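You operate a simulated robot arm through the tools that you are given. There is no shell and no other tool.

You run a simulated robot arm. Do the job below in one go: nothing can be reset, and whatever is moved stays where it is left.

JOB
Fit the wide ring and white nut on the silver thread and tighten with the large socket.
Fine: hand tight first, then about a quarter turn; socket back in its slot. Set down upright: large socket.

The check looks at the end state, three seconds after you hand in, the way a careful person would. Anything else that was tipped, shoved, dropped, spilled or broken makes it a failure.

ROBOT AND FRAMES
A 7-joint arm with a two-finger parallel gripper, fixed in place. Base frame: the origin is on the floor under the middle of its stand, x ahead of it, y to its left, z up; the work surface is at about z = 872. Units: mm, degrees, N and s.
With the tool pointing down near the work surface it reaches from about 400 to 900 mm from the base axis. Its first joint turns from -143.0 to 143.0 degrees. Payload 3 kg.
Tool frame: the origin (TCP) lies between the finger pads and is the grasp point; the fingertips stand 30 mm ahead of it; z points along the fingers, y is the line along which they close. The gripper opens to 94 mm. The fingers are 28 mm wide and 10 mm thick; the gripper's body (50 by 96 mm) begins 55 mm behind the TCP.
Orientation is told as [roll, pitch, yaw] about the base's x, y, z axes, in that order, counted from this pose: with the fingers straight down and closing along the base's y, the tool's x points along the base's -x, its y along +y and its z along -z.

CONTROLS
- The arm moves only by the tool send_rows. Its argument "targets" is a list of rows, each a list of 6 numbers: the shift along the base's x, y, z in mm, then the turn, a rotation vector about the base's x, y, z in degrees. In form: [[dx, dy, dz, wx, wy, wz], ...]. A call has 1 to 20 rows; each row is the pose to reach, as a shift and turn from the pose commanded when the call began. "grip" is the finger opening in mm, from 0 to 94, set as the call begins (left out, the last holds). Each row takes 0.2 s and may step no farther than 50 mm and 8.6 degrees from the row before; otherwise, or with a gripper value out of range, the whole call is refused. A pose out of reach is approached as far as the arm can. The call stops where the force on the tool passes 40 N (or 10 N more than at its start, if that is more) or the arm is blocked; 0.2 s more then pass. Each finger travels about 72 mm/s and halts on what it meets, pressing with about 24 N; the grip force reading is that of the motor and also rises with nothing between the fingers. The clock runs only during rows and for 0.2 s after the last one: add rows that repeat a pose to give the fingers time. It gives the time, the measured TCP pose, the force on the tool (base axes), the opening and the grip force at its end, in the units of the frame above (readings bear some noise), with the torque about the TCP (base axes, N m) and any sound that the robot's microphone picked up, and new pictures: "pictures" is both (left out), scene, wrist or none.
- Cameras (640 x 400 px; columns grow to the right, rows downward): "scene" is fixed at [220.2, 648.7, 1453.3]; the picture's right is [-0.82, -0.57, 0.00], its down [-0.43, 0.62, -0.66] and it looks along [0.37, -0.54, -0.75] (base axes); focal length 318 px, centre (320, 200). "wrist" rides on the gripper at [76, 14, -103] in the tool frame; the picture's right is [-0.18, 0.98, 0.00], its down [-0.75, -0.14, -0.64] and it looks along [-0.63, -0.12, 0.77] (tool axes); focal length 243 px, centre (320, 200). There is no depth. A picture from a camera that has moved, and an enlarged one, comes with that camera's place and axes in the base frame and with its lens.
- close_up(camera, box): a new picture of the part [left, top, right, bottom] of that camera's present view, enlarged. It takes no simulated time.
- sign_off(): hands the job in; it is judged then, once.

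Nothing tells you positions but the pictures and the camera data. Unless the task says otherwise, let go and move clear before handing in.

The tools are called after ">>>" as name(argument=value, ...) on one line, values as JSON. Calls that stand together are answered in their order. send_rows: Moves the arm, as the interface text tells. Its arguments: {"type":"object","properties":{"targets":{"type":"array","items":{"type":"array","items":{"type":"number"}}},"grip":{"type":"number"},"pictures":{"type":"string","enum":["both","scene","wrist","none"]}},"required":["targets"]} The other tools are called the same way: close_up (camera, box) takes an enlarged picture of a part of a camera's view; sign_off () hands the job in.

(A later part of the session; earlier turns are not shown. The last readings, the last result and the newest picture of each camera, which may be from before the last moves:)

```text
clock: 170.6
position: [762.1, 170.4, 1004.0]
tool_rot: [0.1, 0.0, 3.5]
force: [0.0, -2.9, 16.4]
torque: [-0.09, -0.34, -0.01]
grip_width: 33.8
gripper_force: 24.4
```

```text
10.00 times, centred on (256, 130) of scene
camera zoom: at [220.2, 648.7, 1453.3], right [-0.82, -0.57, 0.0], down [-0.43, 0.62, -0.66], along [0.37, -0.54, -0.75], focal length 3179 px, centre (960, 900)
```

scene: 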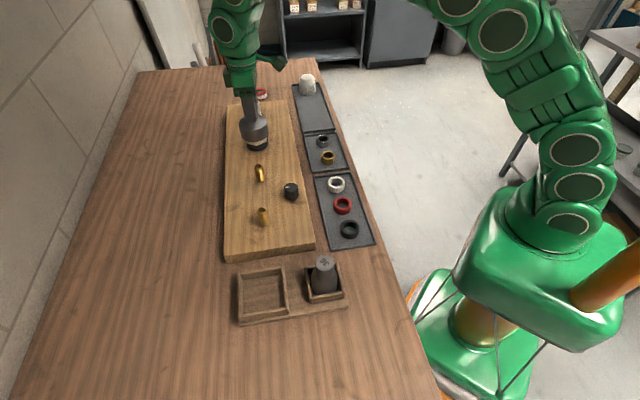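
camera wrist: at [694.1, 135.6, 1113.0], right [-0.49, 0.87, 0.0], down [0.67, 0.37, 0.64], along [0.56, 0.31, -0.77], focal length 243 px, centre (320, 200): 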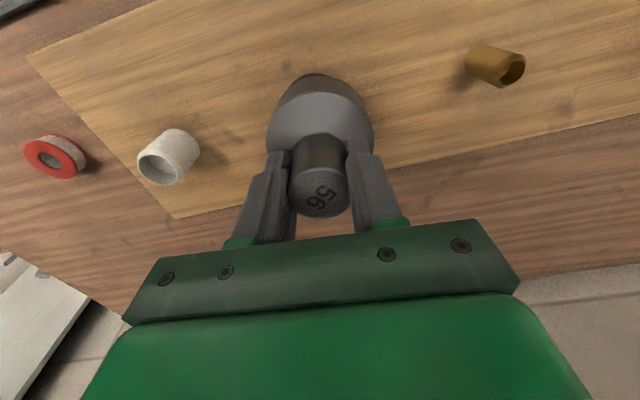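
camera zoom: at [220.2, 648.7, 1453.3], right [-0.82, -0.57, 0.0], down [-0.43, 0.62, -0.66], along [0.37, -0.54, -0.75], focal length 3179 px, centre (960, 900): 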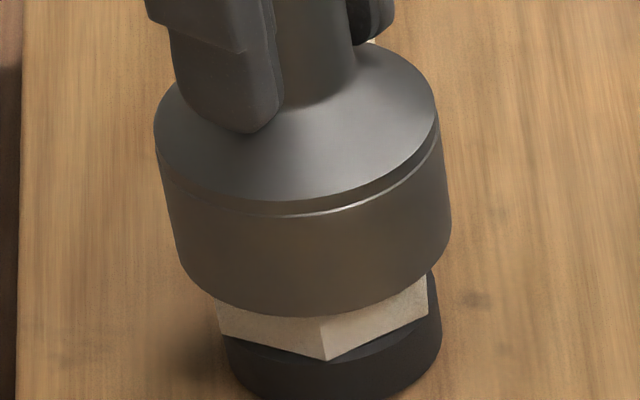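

>>> send_rows(targets=[[0, 0, 0, 0, 0, -1.5], [0, 0, 0, 0, 0, -1.5]], pictures="none")

>>> send_rows(targets=[[0, 0, 0, 0, 0, -1.5], [0, 0, 0, 0, 0, -1.5]], pictures="none")

>>> send_rows(targets=[[0, 0, 0, 0, 0, -1.5], [0, 0, 0, 0, 0, -1.5]], pictures="none")

>>> send_rows(targets=[[0, 0, 0, 0, 0, -1.5], [0, 0, 0, 0, 0, -1.5]], pictures="none")

>>> close_up(camera="scene", box=[240, 110, 272, 150])

```text
clock: 171.2
position: [761.5, 170.2, 1004.6]
tool_rot: [-0.1, 0.1, 2.0]
force: [2.7, 3.0, 11.7]
torque: [0.03, -0.55, 0.06]
grip_width: 33.5
gripper_force: 23.3
```

```text
clock: 171.8
position: [761.9, 170.4, 1005.5]
tool_rot: [0.0, 0.2, 0.4]
force: [0.2, 5.0, 4.8]
torque: [0.39, -0.33, 0.11]
grip_width: 33.9
gripper_force: 23.7
```

```text
clock: 172.4
position: [761.2, 169.6, 1003.9]
tool_rot: [0.0, 0.0, -1.0]
force: [-0.8, 2.7, 2.1]
torque: [0.23, -0.22, 0.09]
grip_width: 33.8
gripper_force: 23.9
```

```text
clock: 173.0
position: [759.5, 170.0, 1004.8]
tool_rot: [0.0, 0.1, -2.6]
force: [0.7, -0.1, -4.5]
torque: [0.01, -0.01, -0.03]
grip_width: 33.4
gripper_force: 24.3
```

```text
10.00 times, centred on (256, 130) of scene
camera zoom: at [220.2, 648.7, 1453.3], right [-0.82, -0.57, 0.0], down [-0.43, 0.62, -0.66], along [0.37, -0.54, -0.75], focal length 3179 px, centre (960, 900)
```

zoom: 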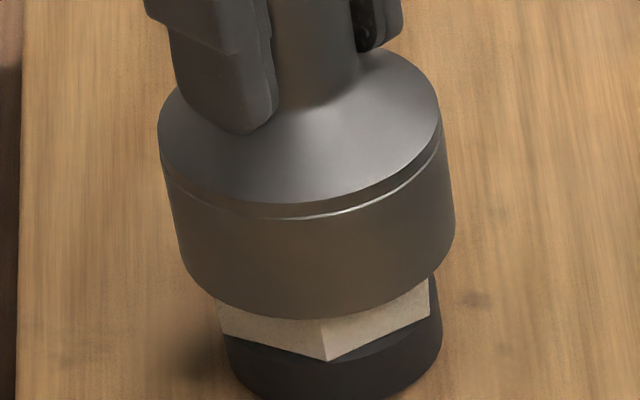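

Force and torque have gone to zero at yaw -2.6, so the hex looks lined up. Lowering now.

>>> send_rows(targets=[[0, 0, -1, 0, 0, 0], [0, 0, -1, 0, 0, 0]], pictures="none")

>>> send_rows(targets=[[0, 0, -1, 0, 0, 0], [0, 0, -1, 0, 0, 0]], pictures="none")

>>> send_rows(targets=[[0, 0, -1, 0, 0, 0], [0, 0, -1, 0, 0, 0]], pictures="none")

>>> close_up(camera="scene", box=[240, 110, 272, 150])

```text
clock: 173.6
position: [761.2, 170.1, 1003.6]
tool_rot: [0.0, -0.1, -2.5]
force: [0.1, 0.1, -3.9]
torque: [0.02, 0.02, 0.01]
grip_width: 33.7
gripper_force: 24.3
```

```text
clock: 174.2
position: [761.4, 169.5, 1003.3]
tool_rot: [0.0, 0.1, -2.5]
force: [-0.8, -0.3, -3.6]
torque: [-0.04, 0.05, 0.01]
grip_width: 33.8
gripper_force: 24.3
```

```text
clock: 174.8
position: [761.6, 169.8, 1001.4]
tool_rot: [0.0, 0.0, -2.5]
force: [0.2, -0.3, -3.2]
torque: [-0.01, 0.0, 0.02]
grip_width: 33.7
gripper_force: 24.2
```

```text
10.00 times, centred on (256, 130) of scene
camera zoom: at [220.2, 648.7, 1453.3], right [-0.82, -0.57, 0.0], down [-0.43, 0.62, -0.66], along [0.37, -0.54, -0.75], focal length 3179 px, centre (960, 900)
```

zoom: 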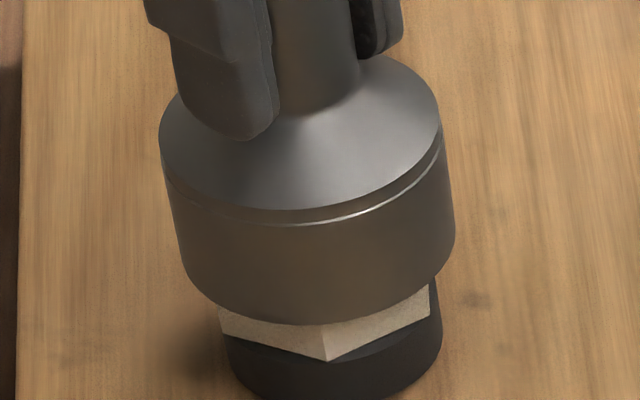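

It's dropping over the nut freely. I'll keep lowering until it bottoms.

>>> send_rows(targets=[[0, 0, -1, 0, 0, 0], [0, 0, -2, 0, 0, 0], [0, 0, -3, 0, 0, 0], [0, 0, -3, 0, 0, 0]], pictures="none")

>>> send_rows(targets=[[0, 0, -1, 0, 0, 0], [0, 0, -2, 0, 0, 0], [0, 0, -3, 0, 0, 0], [0, 0, -3, 0, 0, 0]], pictures="none")

>>> close_up(camera="scene", box=[240, 110, 272, 150])

```text
clock: 175.8
position: [760.3, 168.9, 996.8]
tool_rot: [0.1, -0.1, -2.5]
force: [-0.3, 0.1, -3.1]
torque: [0.01, 0.01, 0.02]
grip_width: 33.7
gripper_force: 24.0
```

```text
clock: 176.8
position: [761.4, 169.3, 995.3]
tool_rot: [0.0, 0.0, -2.5]
force: [0.1, -0.3, -3.4]
torque: [0.01, 0.02, 0.0]
grip_width: 33.7
gripper_force: 23.5
```

```text
10.00 times, centred on (256, 130) of scene
camera zoom: at [220.2, 648.7, 1453.3], right [-0.82, -0.57, 0.0], down [-0.43, 0.62, -0.66], along [0.37, -0.54, -0.75], focal length 3179 px, centre (960, 900)
```

zoom: 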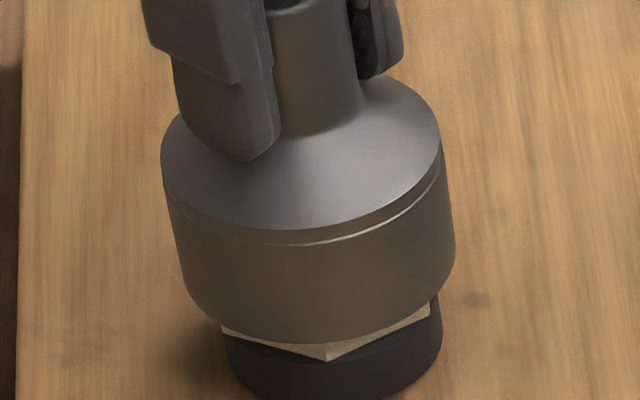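

>>> send_rows(targets=[[0, 0, -1, 0, 0, 0], [0, 0, -2, 0, 0, 0], [0, 0, -3, 0, 0, 0], [0, 0, -3, 0, 0, 0]], pictures="none")

>>> send_rows(targets=[[0, 0, -1, 0, 0, 0], [0, 0, -2, 0, 0, 0], [0, 0, -2, 0, 0, 0], [0, 0, -2, 0, 0, 0]])

>>> close_up(camera="scene", box=[240, 110, 272, 150])

>>> close_up(camera="wrist", box=[260, 80, 380, 240])

```text
clock: 177.8
position: [760.6, 170.6, 991.6]
tool_rot: [-0.1, 0.0, -2.4]
force: [-0.4, -0.2, -3.5]
torque: [0.05, 0.01, -0.03]
grip_width: 33.6
gripper_force: 24.3
```

```text
clock: 178.8
position: [762.1, 170.2, 990.8]
tool_rot: [0.1, 0.0, -2.5]
force: [0.3, 0.8, -3.3]
torque: [0.01, -0.04, 0.01]
grip_width: 33.9
gripper_force: 24.1
camera wrist: at [686.9, 188.4, 1093.4], right [0.23, 0.97, 0.0], down [0.75, -0.17, 0.64], along [0.63, -0.15, -0.77], focal length 243 px, centre (320, 200)
```

scene: 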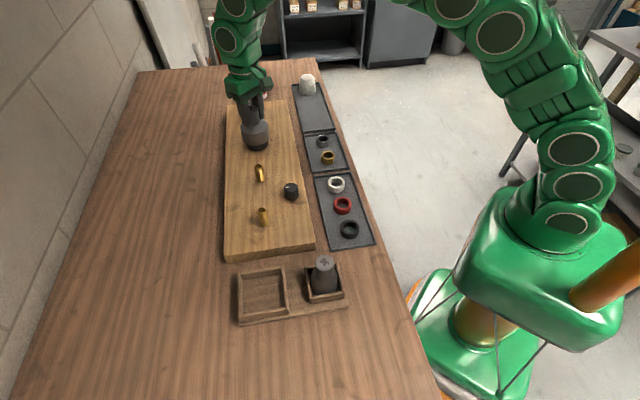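
wrist: 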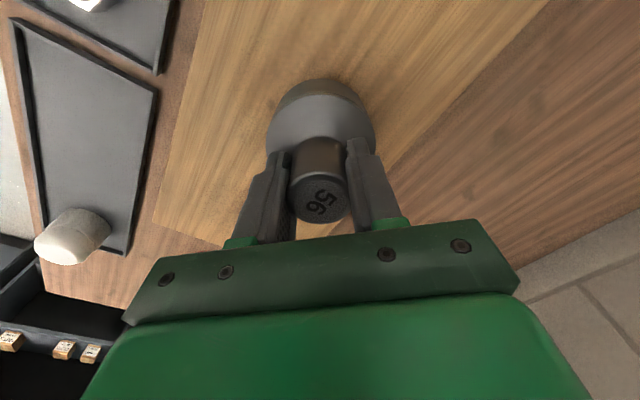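

```text
10.00 times, centred on (256, 130) of scene
camera zoom: at [220.2, 648.7, 1453.3], right [-0.82, -0.57, 0.0], down [-0.43, 0.62, -0.66], along [0.37, -0.54, -0.75], focal length 3179 px, centre (960, 900)
```

zoom: 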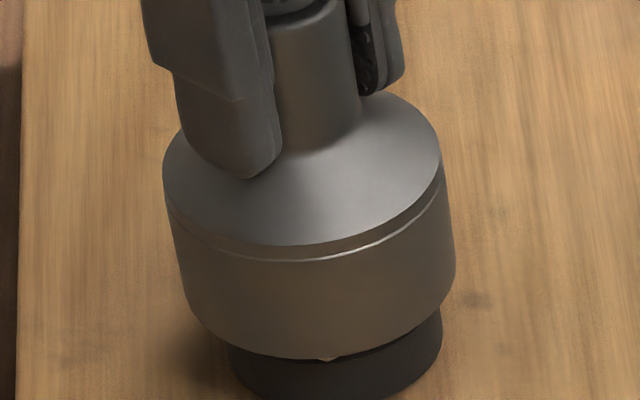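

```text
2.50 times, centred on (320, 160) of wrist
camera zoom: at [686.9, 188.4, 1093.4], right [0.23, 0.97, 0.0], down [0.75, -0.17, 0.64], along [0.63, -0.15, -0.77], focal length 606 px, centre (320, 300)
```

zoom: 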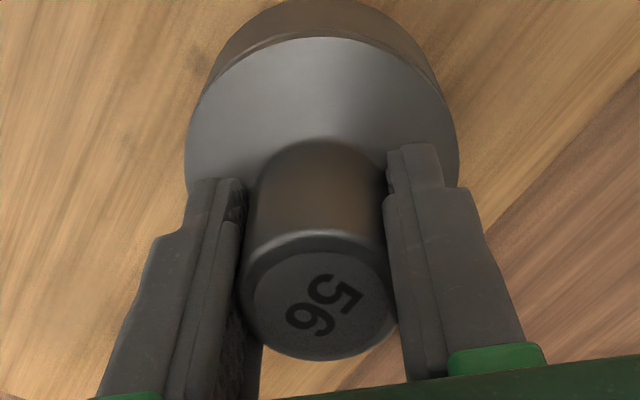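

The socket is fully down over the nut with no binding; just a corner of the nut shows below the rim. I'll make the quarter turn clockwise about the nut axis, starting with 40° while watching torque.

>>> send_rows(targets=[[0.04, 0.37, 0, 0, 0, -8], [0.14, 0.74, 0, 0, 0, -16], [0.28, 1.09, 0, 0, 0, -24], [0.47, 1.41, 0, 0, 0, -32], [0.71, 1.71, 0, 0, 0, -40], [0.71, 1.71, 0, 0, 0, -40]], pictures="none")

>>> close_up(camera="scene", box=[240, 110, 272, 150])

>>> close_up(camera="wrist", box=[260, 80, 380, 240])

```text
clock: 180.2
position: [762.9, 172.3, 991.1]
tool_rot: [0.0, -0.1, -42.6]
force: [-1.0, -1.2, -2.8]
torque: [-0.03, 0.29, 0.04]
grip_width: 33.7
gripper_force: 23.9
```

```text
10.00 times, centred on (256, 130) of scene
camera zoom: at [220.2, 648.7, 1453.3], right [-0.82, -0.57, 0.0], down [-0.43, 0.62, -0.66], along [0.37, -0.54, -0.75], focal length 3179 px, centre (960, 900)
```

zoom: 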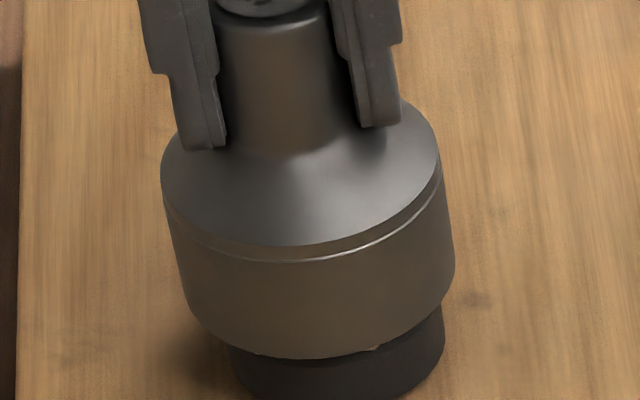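

```text
2.50 times, centred on (320, 160) of wrist
camera zoom: at [716.7, 234.8, 1093.7], right [0.8, 0.6, 0.0], down [0.46, -0.61, 0.64], along [0.38, -0.51, -0.77], focal length 606 px, centre (320, 300)
```

zoom: 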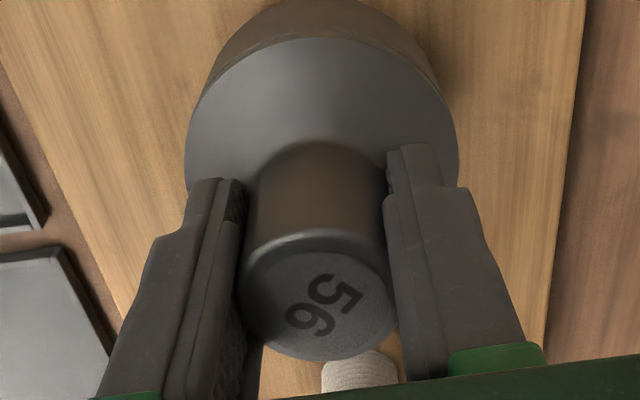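

The nut is turning with the socket and the handle isn't slipping. I'll complete the quarter turn.

>>> send_rows(targets=[[0.27, 0.25, 0, 0, 0, -8], [0.58, 0.47, 0, 0, 0, -16], [0.91, 0.65, 0, 0, 0, -24], [1.27, 0.77, 0, 0, 0, -32], [1.64, 0.85, 0, 0, 0, -40], [2.02, 0.87, 0, 0, 0, -48], [2.2, 0.86, 0, 0, 0, -52], [2.2, 0.86, 0, 0, 0, -52], [2.2, 0.86, 0, 0, 0, -52]], pictures="none")

>>> close_up(camera="scene", box=[240, 110, 272, 150])

>>> close_up(camera="wrist", box=[260, 80, 380, 240])

```text
clock: 182.2
position: [764.5, 173.4, 989.2]
tool_rot: [0.0, 0.0, -94.5]
force: [-1.8, -0.9, -3.8]
torque: [0.04, 0.11, -0.02]
grip_width: 33.7
gripper_force: 24.2
```

```text
10.00 times, centred on (256, 130) of scene
camera zoom: at [220.2, 648.7, 1453.3], right [-0.82, -0.57, 0.0], down [-0.43, 0.62, -0.66], along [0.37, -0.54, -0.75], focal length 3179 px, centre (960, 900)
```

zoom: 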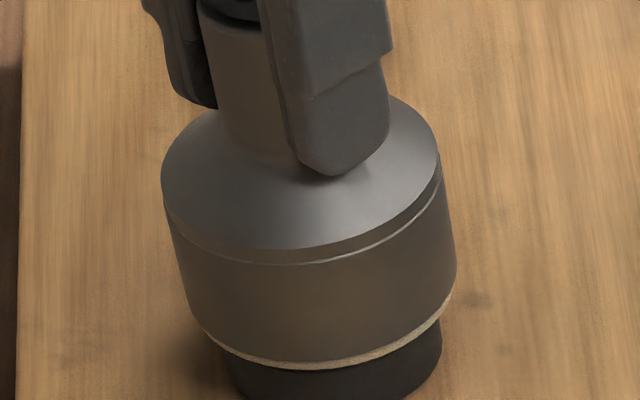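

```text
2.50 times, centred on (320, 160) of wrist
camera zoom: at [785.0, 248.5, 1092.8], right [0.97, -0.26, 0.0], down [-0.2, -0.74, 0.64], along [-0.17, -0.62, -0.77], focal length 606 px, centre (320, 300)
```

zoom: 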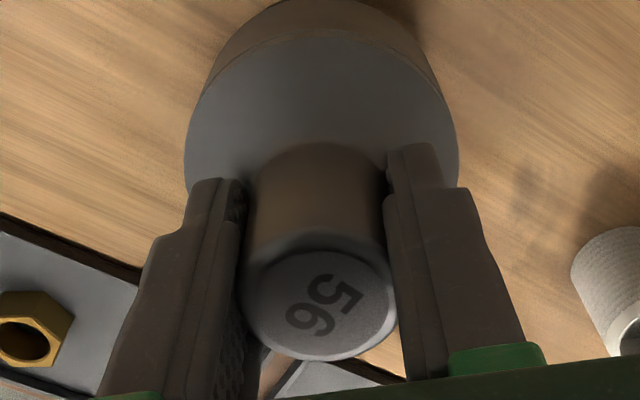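

>>> close_up(camera="scene", box=[242, 134, 270, 152])

>>> send_rows(targets=[[0, 0, 0, 0, 0, 0], [0, 0, 0, 0, 0, 0], [0, 0, 0, 0, 0, 0], [0, 0, 0, 0, 0, 0]], pictures="none")

>>> close_up(camera="scene", box=[242, 134, 270, 152])

```text
16.00 times, centred on (256, 143) of scene
camera zoom: at [220.2, 648.7, 1453.3], right [-0.82, -0.57, 0.0], down [-0.43, 0.62, -0.66], along [0.37, -0.54, -0.75], focal length 5086 px, centre (1344, 1112)
```

zoom: 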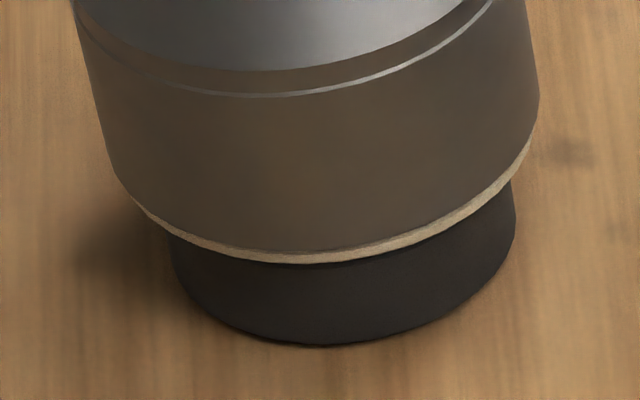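

```text
clock: 183.2
position: [764.6, 172.4, 991.0]
tool_rot: [0.0, 0.0, -94.4]
force: [-0.9, -1.0, -3.2]
torque: [0.02, 0.09, 0.02]
grip_width: 33.6
gripper_force: 24.0
```

```text
16.00 times, centred on (256, 143) of scene
camera zoom: at [220.2, 648.7, 1453.3], right [-0.82, -0.57, 0.0], down [-0.43, 0.62, -0.66], along [0.37, -0.54, -0.75], focal length 5086 px, centre (1344, 1112)
```

zoom: 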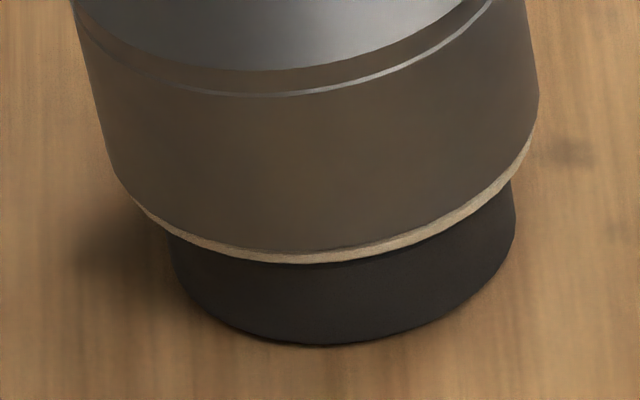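

>>> close_up(camera="scene", box=[250, 141, 266, 151])

>>> send_rows(targets=[[0, 0, 0, 0, 0, 0]], pictures="scene")

```text
16.00 times, centred on (258, 146) of scene
camera zoom: at [220.2, 648.7, 1453.3], right [-0.82, -0.57, 0.0], down [-0.43, 0.62, -0.66], along [0.37, -0.54, -0.75], focal length 5086 px, centre (1312, 1064)
```

zoom: 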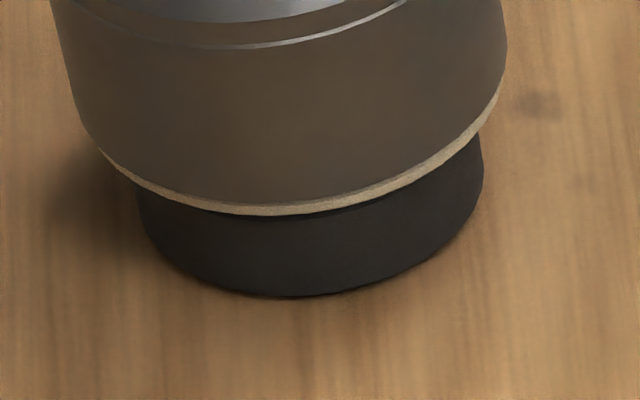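

```text
clock: 183.6
position: [764.4, 174.3, 989.8]
tool_rot: [0.0, 0.0, -94.6]
force: [-0.4, 0.0, -3.2]
torque: [0.06, 0.04, 0.03]
grip_width: 33.8
gripper_force: 24.0
```

scene: 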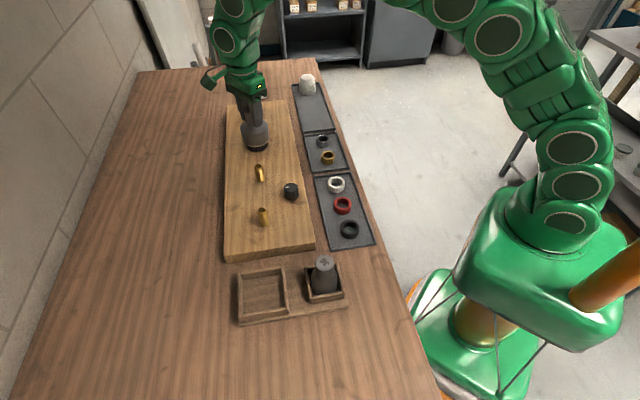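

The socket has turned the nut 92° with it. Now I'll lift the socket straight up off the nut, watching that the nut stays put.

>>> send_rows(targets=[[0, 0, 3, 0, 0, 0], [0, 0, 7, 0, 0, 0], [0, 0, 12, 0, 0, 0], [0, 0, 18, 0, 0, 0], [0, 0, 25, 0, 0, 0], [0, 0, 35, 0, 0, 0], [0, 0, 50, 0, 0, 0], [0, 0, 70, 0, 0, 0], [0, 0, 90, 0, 0, 0], [0, 0, 90, 0, 0, 0]])

>>> close_up(camera="scene", box=[240, 110, 272, 150])

```text
clock: 185.8
position: [765.1, 173.0, 1081.9]
tool_rot: [0.0, 0.0, -94.5]
force: [-1.0, -0.1, -4.1]
torque: [0.02, 0.01, 0.01]
grip_width: 33.5
gripper_force: 24.0
camera wrist: at [784.8, 247.9, 1183.2], right [0.97, -0.26, 0.0], down [-0.2, -0.74, 0.64], along [-0.17, -0.62, -0.77], focal length 243 px, centre (320, 200)
```

scene: 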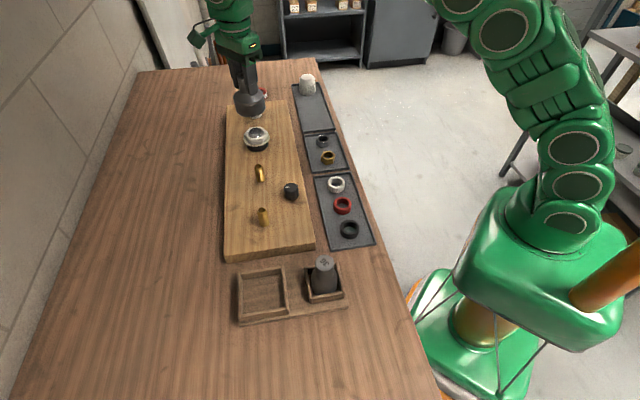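
wrist: 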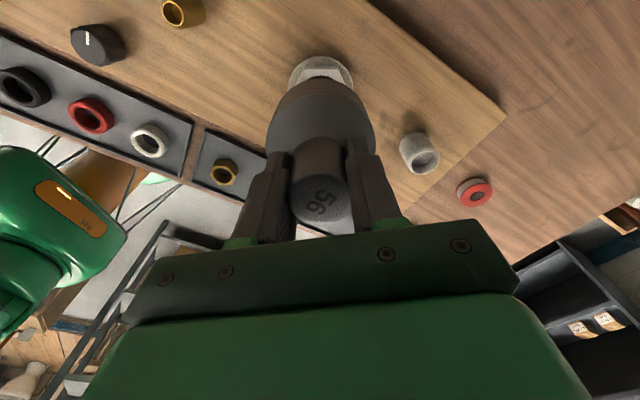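

```text
10.00 times, centred on (256, 130) of scene
camera zoom: at [220.2, 648.7, 1453.3], right [-0.82, -0.57, 0.0], down [-0.43, 0.62, -0.66], along [0.37, -0.54, -0.75], focal length 3179 px, centre (960, 900)
```

zoom: 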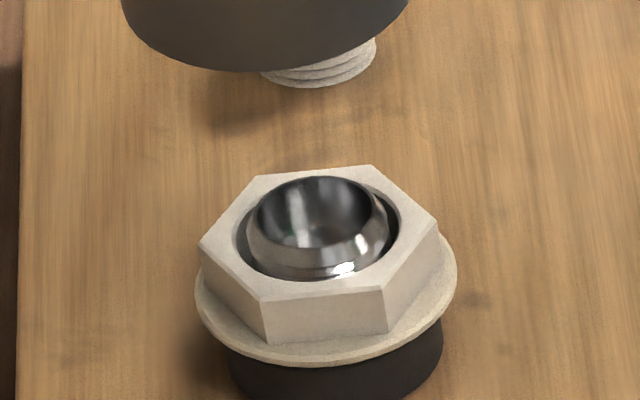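

Something new is visible at the nut's base: a pale flange between nut and ring. I'll look at it closely.

>>> close_up(camera="scene", box=[240, 124, 272, 154])

>>> close_up(camera="wrist", box=[280, 45, 360, 95])

```text
13.33 times, centred on (256, 139) of scene
camera zoom: at [220.2, 648.7, 1453.3], right [-0.82, -0.57, 0.0], down [-0.43, 0.62, -0.66], along [0.37, -0.54, -0.75], focal length 4239 px, centre (1173, 1013)
```

zoom: 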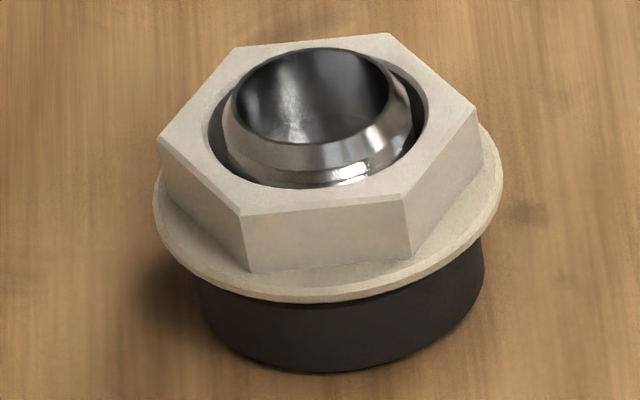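

```text
8.00 times, centred on (320, 70) of wrist
camera zoom: at [784.8, 247.9, 1183.2], right [0.97, -0.26, 0.0], down [-0.2, -0.74, 0.64], along [-0.17, -0.62, -0.77], focal length 1941 px, centre (320, 1240)
```

zoom: 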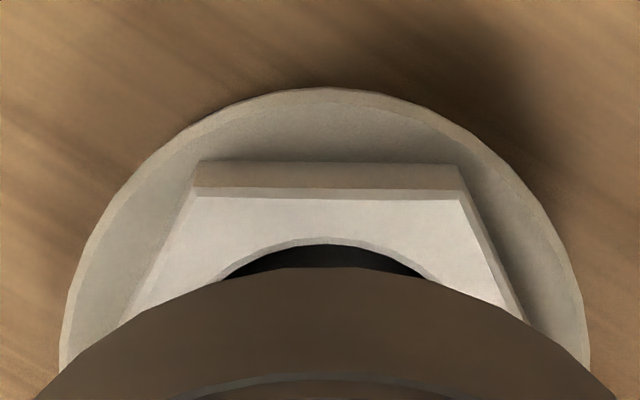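

The nut has rotated 90° (its hex now reads about 44°, versus 14° before), sits at the same height, and shows a seating flange. Now I'll take the socket back toward its slot, keeping it high and rotating back to yaw 40 on the way.

>>> send_rows(targets=[[-17.9, 18.6, 0, 0, 0, 8], [-35.8, 37.2, 0, 0, 0, 16], [-53.7, 55.8, 0, 0, 0, 24], [-71.6, 74.4, 0, 0, 0, 32], [-89.5, 93.0, 0, 0, 0, 40], [-107.4, 111.6, 0, 0, 0, 48], [-125.3, 130.2, 0, 0, 0, 56], [-143.2, 148.8, 0, 0, 0, 64], [-161.1, 167.4, 0, 0, 0, 72], [-179, 186, 0, 0, 0, 80], [-196.9, 204.6, 0, 0, 0, 88], [-214.8, 223.2, 0, 0, 0, 96], [-232.7, 241.8, 0, 0, 0, 104], [-250.6, 260.4, 0, 0, 0, 112], [-268.5, 279, 0, 0, 0, 120], [-286.4, 297.6, 0, 0, 0, 128], [-304.3, 316.5, 0, 0, 0, 134.6], [-304.3, 316.5, 0, 0, 0, 134.6], [-304.3, 316.5, 0, 0, 0, 134.6]], pictures="none")

>>> send_rows(targets=[[0, 0, 0, 0, 0, 0], [0, 0, 0, 0, 0, 0], [0, 0, 0, 0, 0, 0], [0, 0, 0, 0, 0, 0], [0, 0, 0, 0, 0, 0], [0, 0, 0, 0, 0, 0], [0, 0, 0, 0, 0, 0], [0, 0, 0, 0, 0, 0], [0, 0, 0, 0, 0, 0], [0, 0, 0, 0, 0, 0]])

>>> close_up(camera="scene", box=[218, 200, 318, 330])

>>> close_up(camera="wrist", box=[240, 20, 400, 120])

>>> close_up(camera="scene", box=[240, 124, 272, 154])

```text
clock: 189.8
position: [462.1, 490.8, 1081.6]
tool_rot: [0.1, 0.0, 40.1]
force: [-0.1, 0.0, -2.9]
torque: [0.04, -0.03, -0.02]
grip_width: 33.6
gripper_force: 23.6
```

```text
clock: 192.0
position: [461.7, 491.6, 1080.2]
tool_rot: [0.0, 0.0, 40.1]
force: [0.3, 0.1, -3.9]
torque: [0.01, -0.03, 0.02]
grip_width: 33.7
gripper_force: 23.9
camera wrist: at [394.9, 453.1, 1183.6], right [-0.49, 0.87, 0.0], down [0.67, 0.38, 0.64], along [0.56, 0.32, -0.77], focal length 243 px, centre (320, 200)
```

scene: 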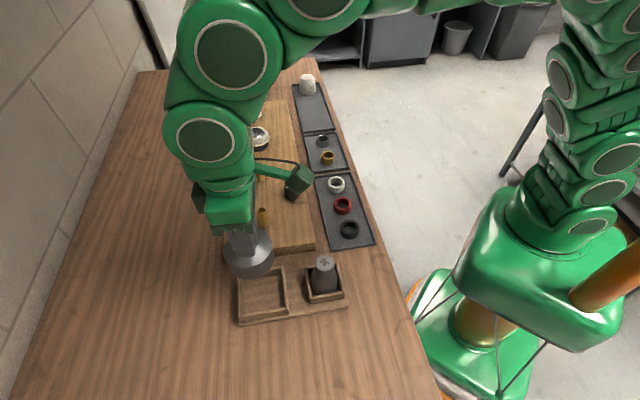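
wrist: 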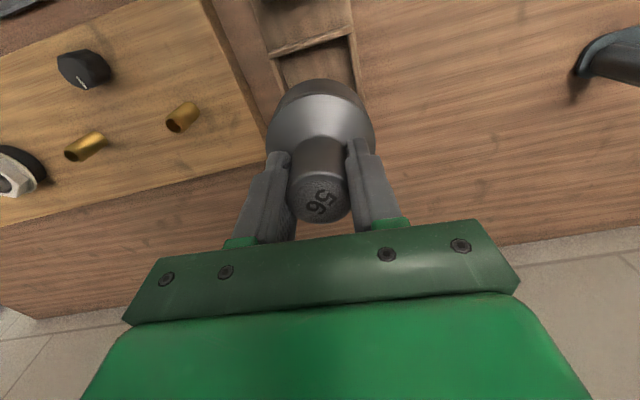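

```text
3.08 times, centred on (268, 265) of scene
camera zoom: at [220.2, 648.7, 1453.3], right [-0.82, -0.57, 0.0], down [-0.43, 0.62, -0.66], along [0.37, -0.54, -0.75], focal length 978 px, centre (480, 0)
```

zoom: 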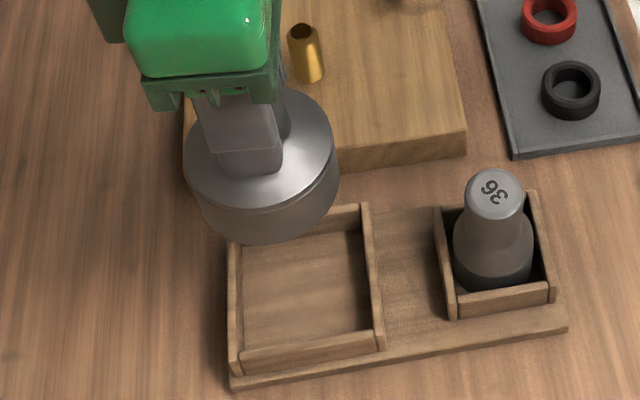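

```text
4.00 times, centred on (320, 70) of wrist
camera zoom: at [394.9, 453.1, 1183.6], right [-0.49, 0.87, 0.0], down [0.67, 0.38, 0.64], along [0.56, 0.32, -0.77], focal length 970 px, centre (320, 720)
```

zoom: 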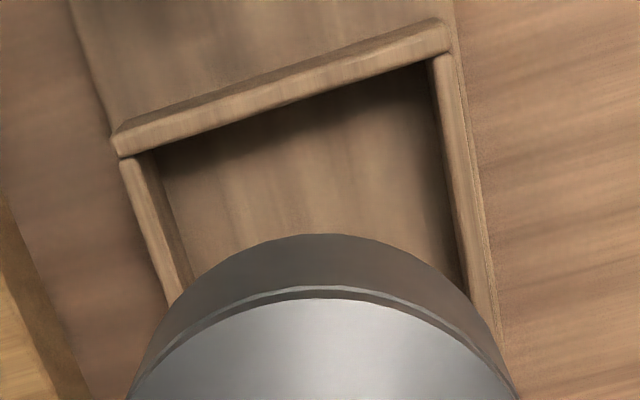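

```text
13.33 times, centred on (256, 139) of scene
camera zoom: at [220.2, 648.7, 1453.3], right [-0.82, -0.57, 0.0], down [-0.43, 0.62, -0.66], along [0.37, -0.54, -0.75], focal length 4239 px, centre (1173, 1013)
```

zoom: 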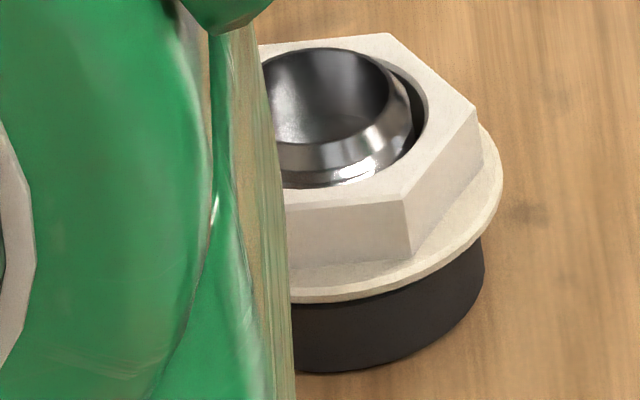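

I need to know how far the handle slid in the grip before placing the socket. I'll measure the handle top and the box from close-ups.

>>> close_up(camera="wrist", box=[240, 100, 400, 220])

>>> close_up(camera="scene", box=[228, 220, 308, 330])

>>> send_rows(targets=[[0, 0, 0, 0, 0, 0], [0, 0, 0, 0, 0, 0]], pictures="none")

>>> send_rows(targets=[[0, 0, 0, 0, 0, 0], [0, 0, 0, 0, 0, 0]], pictures="none")

```text
3.33 times, centred on (320, 160) of wrist
camera zoom: at [394.9, 453.1, 1183.6], right [-0.49, 0.87, 0.0], down [0.67, 0.38, 0.64], along [0.56, 0.32, -0.77], focal length 809 px, centre (320, 333)
```

zoom: 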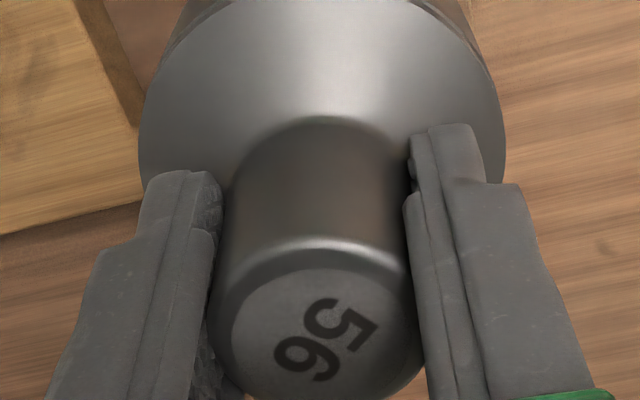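

```text
3.64 times, centred on (268, 275) of scene
camera zoom: at [220.2, 648.7, 1453.3], right [-0.82, -0.57, 0.0], down [-0.43, 0.62, -0.66], along [0.37, -0.54, -0.75], focal length 1156 px, centre (509, -73)
```

zoom: 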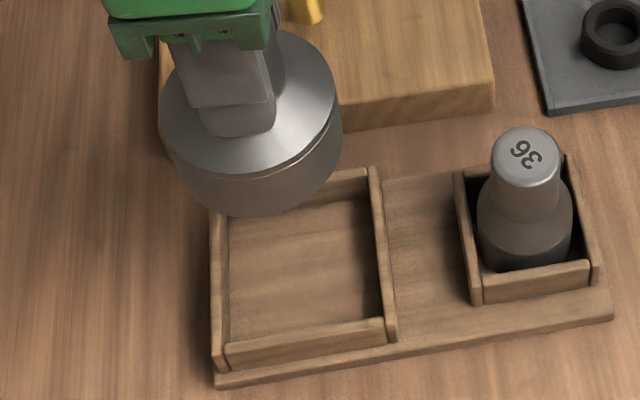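

```text
clock: 192.6
position: [462.0, 490.1, 1080.8]
tool_rot: [0.0, 0.1, 40.1]
force: [-0.2, -0.1, -3.0]
torque: [-0.01, 0.04, 0.02]
grip_width: 33.5
gripper_force: 23.9
```

```text
clock: 193.2
position: [461.4, 490.1, 1080.2]
tool_rot: [0.0, 0.0, 40.0]
force: [-0.7, 0.4, -3.2]
torque: [0.02, 0.03, 0.01]
grip_width: 33.7
gripper_force: 24.0
```

>>> send_rows(targets=[[0, 0, -20, 0, 0, 0], [0, 0, -45, 0, 0, 0], [0, 0, -70, 0, 0, 0], [0, 0, -90, 0, 0, 0], [0, 0, -97, 0, 0, 0], [0, 0, -97, 0, 0, 0], [0, 0, -97, 0, 0, 0], [0, 0, -97, 0, 0, 0], [0, 0, -97, 0, 0, 0], [0, 0, -97, 0, 0, 0], [0, 0, -97, 0, 0, 0]])

>>> close_up(camera="scene", box=[228, 240, 308, 330])

>>> close_up(camera="wrist", box=[220, 40, 420, 190])

```text
clock: 195.6
position: [459.9, 491.6, 984.2]
tool_rot: [0.1, 0.0, 40.1]
force: [-0.2, -0.4, -4.3]
torque: [-0.01, 0.02, 0.0]
grip_width: 33.8
gripper_force: 24.0
camera wrist: at [393.4, 452.8, 1085.5], right [-0.49, 0.87, 0.0], down [0.67, 0.38, 0.64], along [0.56, 0.32, -0.77], focal length 243 px, centre (320, 200)
```

scene: 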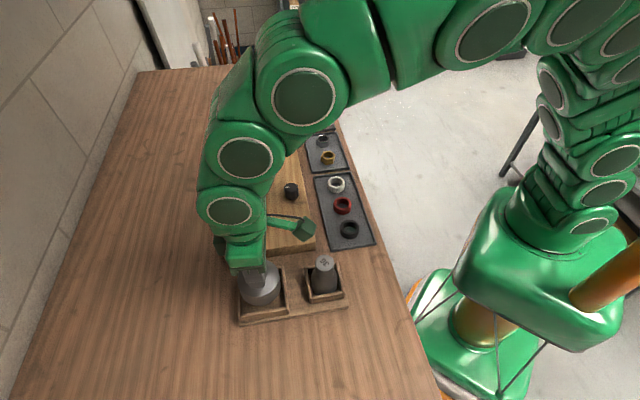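
wrist: 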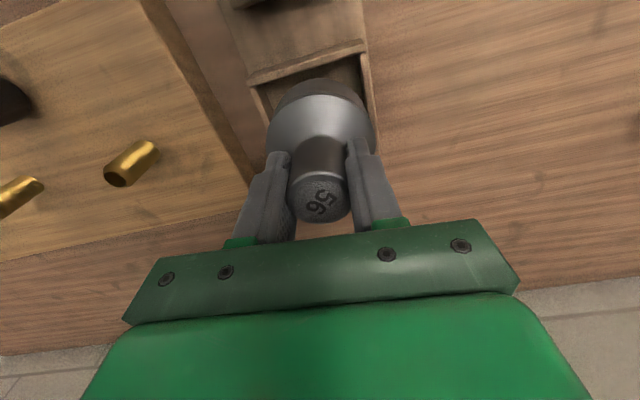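

```text
4.44 times, centred on (268, 285) of scene
camera zoom: at [220.2, 648.7, 1453.3], right [-0.82, -0.57, 0.0], down [-0.43, 0.62, -0.66], along [0.37, -0.54, -0.75], focal length 1413 px, centre (551, -178)
```

zoom: 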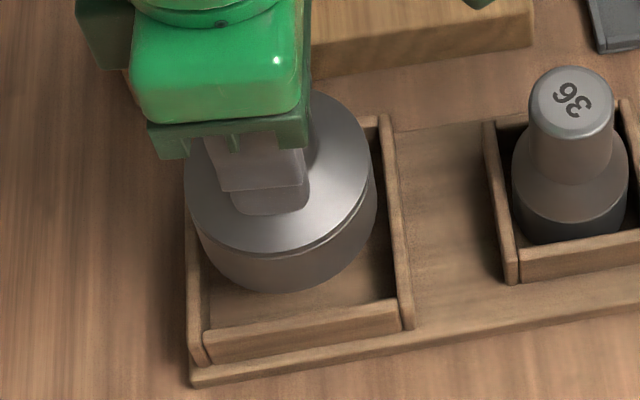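

```text
2.67 times, centred on (320, 115) of wrist
camera zoom: at [393.4, 452.8, 1085.5], right [-0.49, 0.87, 0.0], down [0.67, 0.38, 0.64], along [0.56, 0.32, -0.77], focal length 647 px, centre (320, 427)
```

zoom: 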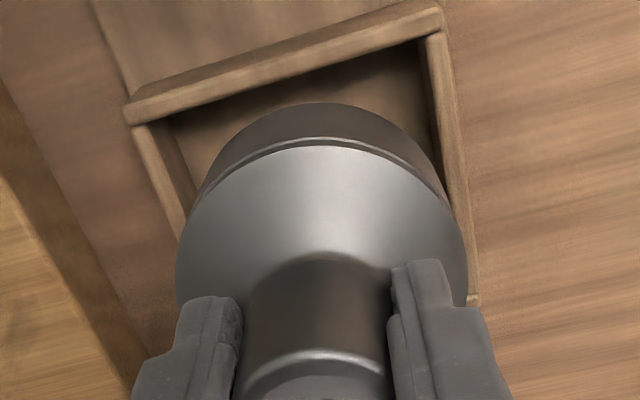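

The socket hangs over its box, within about a millimetre of where it sat originally. I'll make a tiny correction and lower it in stages, watching the force.

>>> send_rows(targets=[[0.1, 0.6, 0, 0, 0, 0], [0.1, 0.6, -10, 0, 0, 0], [0.1, 0.6, -20, 0, 0, 0], [0.1, 0.6, -26, 0, 0, 0], [0.1, 0.6, -26, 0, 0, 0], [0.1, 0.6, -26, 0, 0, 0], [0.1, 0.6, -26, 0, 0, 0]], pictures="none")

>>> close_up(camera="scene", box=[236, 260, 292, 325])

>>> close_up(camera="wrist", box=[240, 60, 400, 160])

```text
clock: 197.2
position: [461.3, 490.8, 957.4]
tool_rot: [0.0, 0.0, 40.1]
force: [-4.6, -0.9, 15.1]
torque: [0.56, -0.08, 0.16]
grip_width: 33.5
gripper_force: 23.5
```

```text
6.15 times, centred on (264, 292) of scene
camera zoom: at [220.2, 648.7, 1453.3], right [-0.82, -0.57, 0.0], down [-0.43, 0.62, -0.66], along [0.37, -0.54, -0.75], focal length 1956 px, centre (665, -369)
```

zoom: 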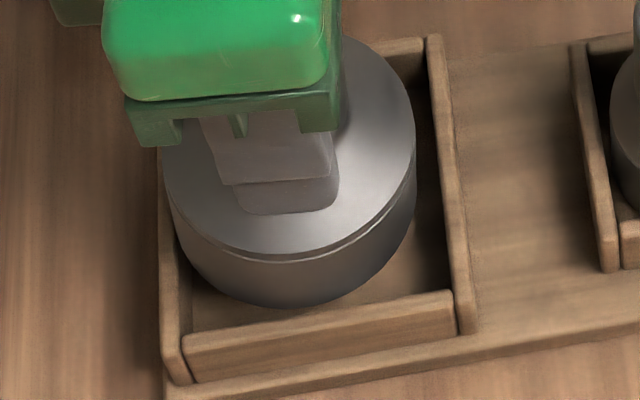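

```text
4.00 times, centred on (320, 110) of wrist
camera zoom: at [393.7, 453.3, 1061.0], right [-0.49, 0.87, 0.0], down [0.67, 0.38, 0.64], along [0.56, 0.32, -0.77], focal length 970 px, centre (320, 560)
```

zoom: 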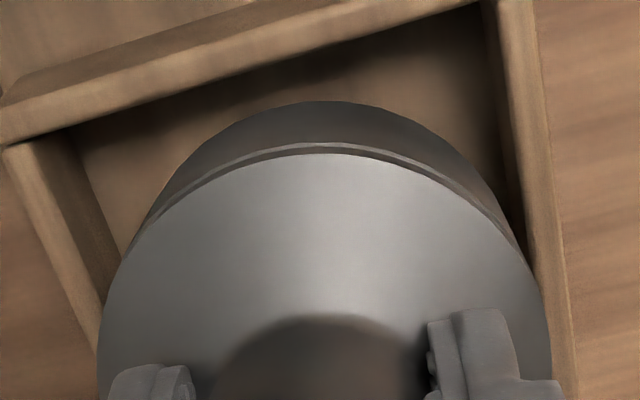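

The rim touched the left wall of the box, so I'll raise it right away and check its attitude.

>>> send_rows(targets=[[0, 0, 5, 0, 0, 0], [0, 0, 12, 0, 0, 0], [0, 0, 20, 0, 0, 0], [0, 0, 20, 0, 0, 0], [0, 0, 20, 0, 0, 0], [0, 0, 20, 0, 0, 0], [0, 0, 20, 0, 0, 0]], pictures="none")

>>> close_up(camera="scene", box=[228, 245, 308, 330])

>>> close_up(camera="wrist", box=[220, 40, 420, 220])

```text
clock: 198.8
position: [460.8, 490.4, 977.5]
tool_rot: [0.0, 0.0, 40.2]
force: [-0.1, 0.6, -3.4]
torque: [-0.02, 0.04, 0.02]
grip_width: 33.5
gripper_force: 24.4
```

```text
4.71 times, centred on (268, 288) of scene
camera zoom: at [220.2, 648.7, 1453.3], right [-0.82, -0.57, 0.0], down [-0.43, 0.62, -0.66], along [0.37, -0.54, -0.75], focal length 1496 px, centre (565, -212)
```

zoom: 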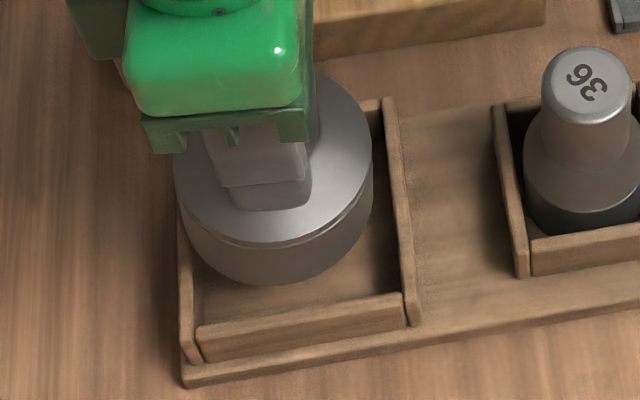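

```text
2.22 times, centred on (320, 130) of wrist
camera zoom: at [392.8, 452.9, 1080.9], right [-0.49, 0.87, 0.0], down [0.67, 0.38, 0.64], along [0.56, 0.32, -0.77], focal length 539 px, centre (320, 356)
```

zoom: 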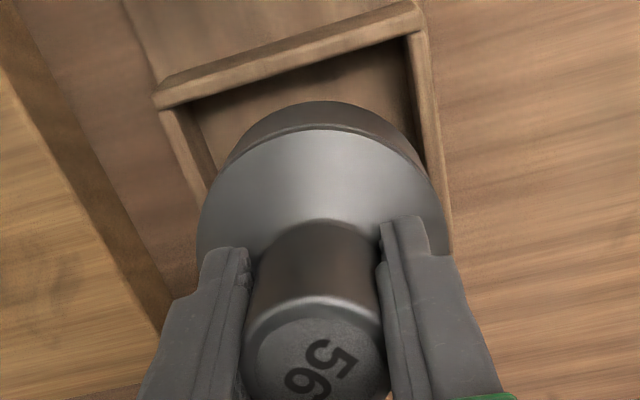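

>>> close_up(camera="scene", box=[236, 262, 276, 318])

>>> close_up(camera="scene", box=[262, 255, 302, 318])

>>> close_up(camera="wrist", box=[260, 120, 380, 230])

```text
7.14 times, centred on (256, 290) of scene
camera zoom: at [220.2, 648.7, 1453.3], right [-0.82, -0.57, 0.0], down [-0.43, 0.62, -0.66], along [0.37, -0.54, -0.75], focal length 2271 px, centre (777, -443)
```

zoom: 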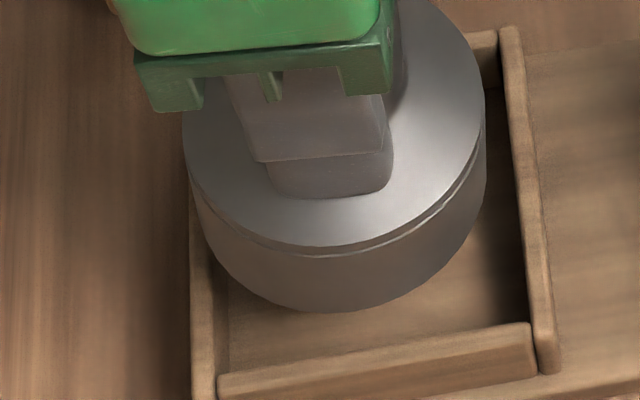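

```text
6.35 times, centred on (282, 286) of scene
camera zoom: at [220.2, 648.7, 1453.3], right [-0.82, -0.57, 0.0], down [-0.43, 0.62, -0.66], along [0.37, -0.54, -0.75], focal length 2018 px, centre (561, -349)
```

zoom: 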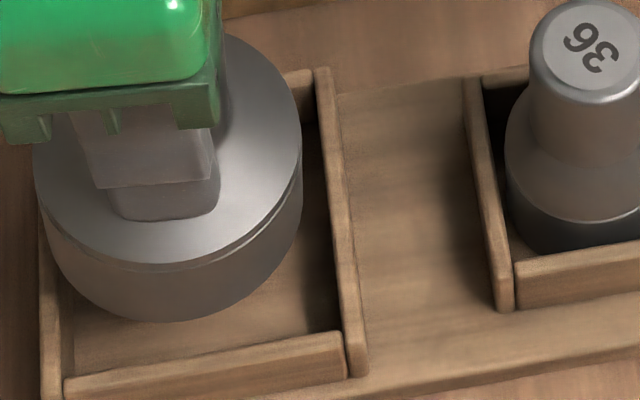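

```text
3.64 times, centred on (320, 175) of wrist
camera zoom: at [392.8, 452.9, 1080.9], right [-0.49, 0.87, 0.0], down [0.67, 0.38, 0.64], along [0.56, 0.32, -0.77], focal length 882 px, centre (320, 291)
```

zoom: 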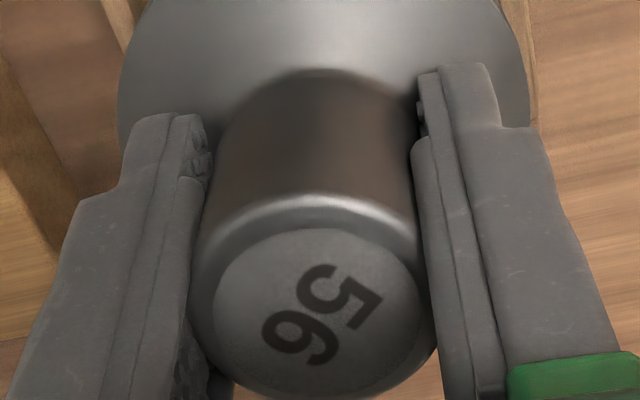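

>>> close_up(camera="scene", box=[240, 268, 264, 304])

>>> close_up(camera="scene", box=[264, 264, 288, 300])

```text
11.11 times, centred on (252, 286) of scene
camera zoom: at [220.2, 648.7, 1453.3], right [-0.82, -0.57, 0.0], down [-0.43, 0.62, -0.66], along [0.37, -0.54, -0.75], focal length 3532 px, centre (1076, -756)
```

zoom: 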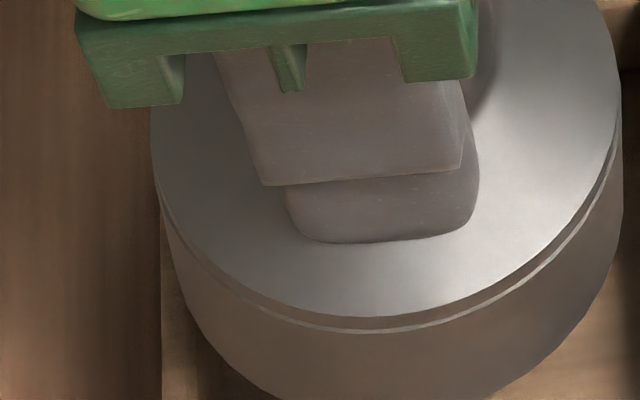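

```text
11.11 times, centred on (276, 282) of scene
camera zoom: at [220.2, 648.7, 1453.3], right [-0.82, -0.57, 0.0], down [-0.43, 0.62, -0.66], along [0.37, -0.54, -0.75], focal length 3532 px, centre (809, -711)
```

zoom: 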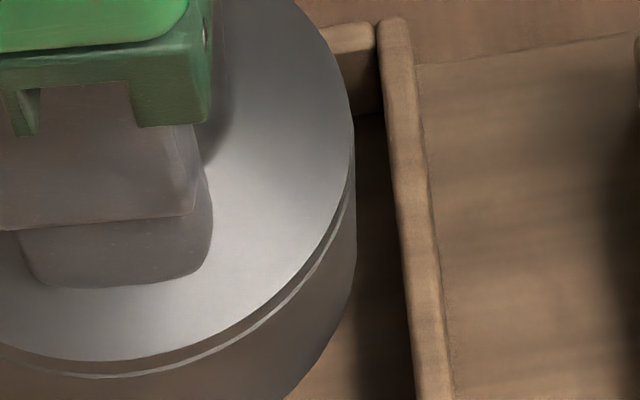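

The brief wall contact tilted the socket about 3° in the grip. I'll tilt the tool by the opposite amount to bring the socket upright, settle, and re-measure before trying again.

>>> send_rows(targets=[[0, 0, 3, -1.0, 1.2, 0], [0, 0, 3, -2.1, 2.5, 0], [0, 0, 3, -2.1, 2.5, 0], [0, 0, 3, -2.1, 2.5, 0], [0, 0, 3, -2.1, 2.5, 0], [0, 0, 3, -2.1, 2.5, 0], [0, 0, 3, -2.1, 2.5, 0], [0, 0, 3, -2.1, 2.5, 0], [0, 0, 3, -2.1, 2.5, 0]], pictures="none")

>>> close_up(camera="scene", box=[232, 250, 296, 322])

>>> close_up(camera="wrist", box=[220, 40, 420, 190])

```text
clock: 200.8
position: [459.9, 489.4, 980.1]
tool_rot: [0.1, 3.3, 40.1]
force: [0.3, -0.5, -3.5]
torque: [0.01, 0.0, -0.05]
grip_width: 33.8
gripper_force: 24.1
```

```text
5.56 times, centred on (264, 286) of scene
camera zoom: at [220.2, 648.7, 1453.3], right [-0.82, -0.57, 0.0], down [-0.43, 0.62, -0.66], along [0.37, -0.54, -0.75], focal length 1766 px, centre (631, -278)
```

zoom: 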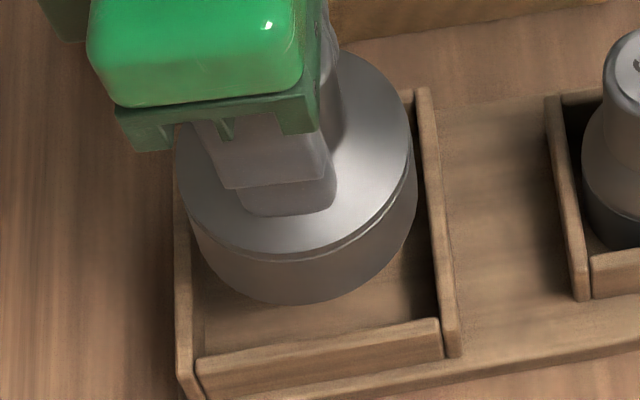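

```text
2.67 times, centred on (320, 115) of wrist
camera zoom: at [397.1, 456.3, 1087.7], right [-0.49, 0.87, -0.01], down [0.69, 0.4, 0.6], along [0.52, 0.29, -0.8], focal length 647 px, centre (320, 427)
```

zoom: 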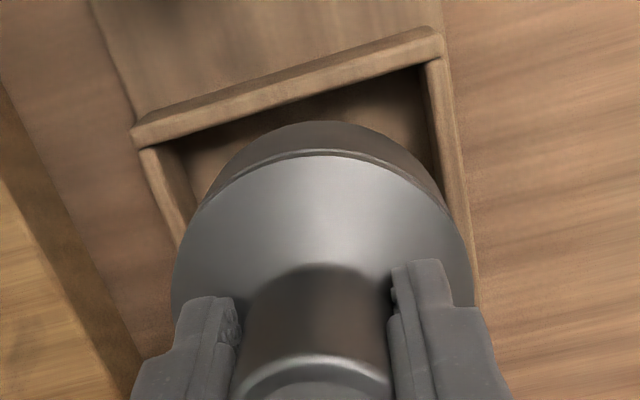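

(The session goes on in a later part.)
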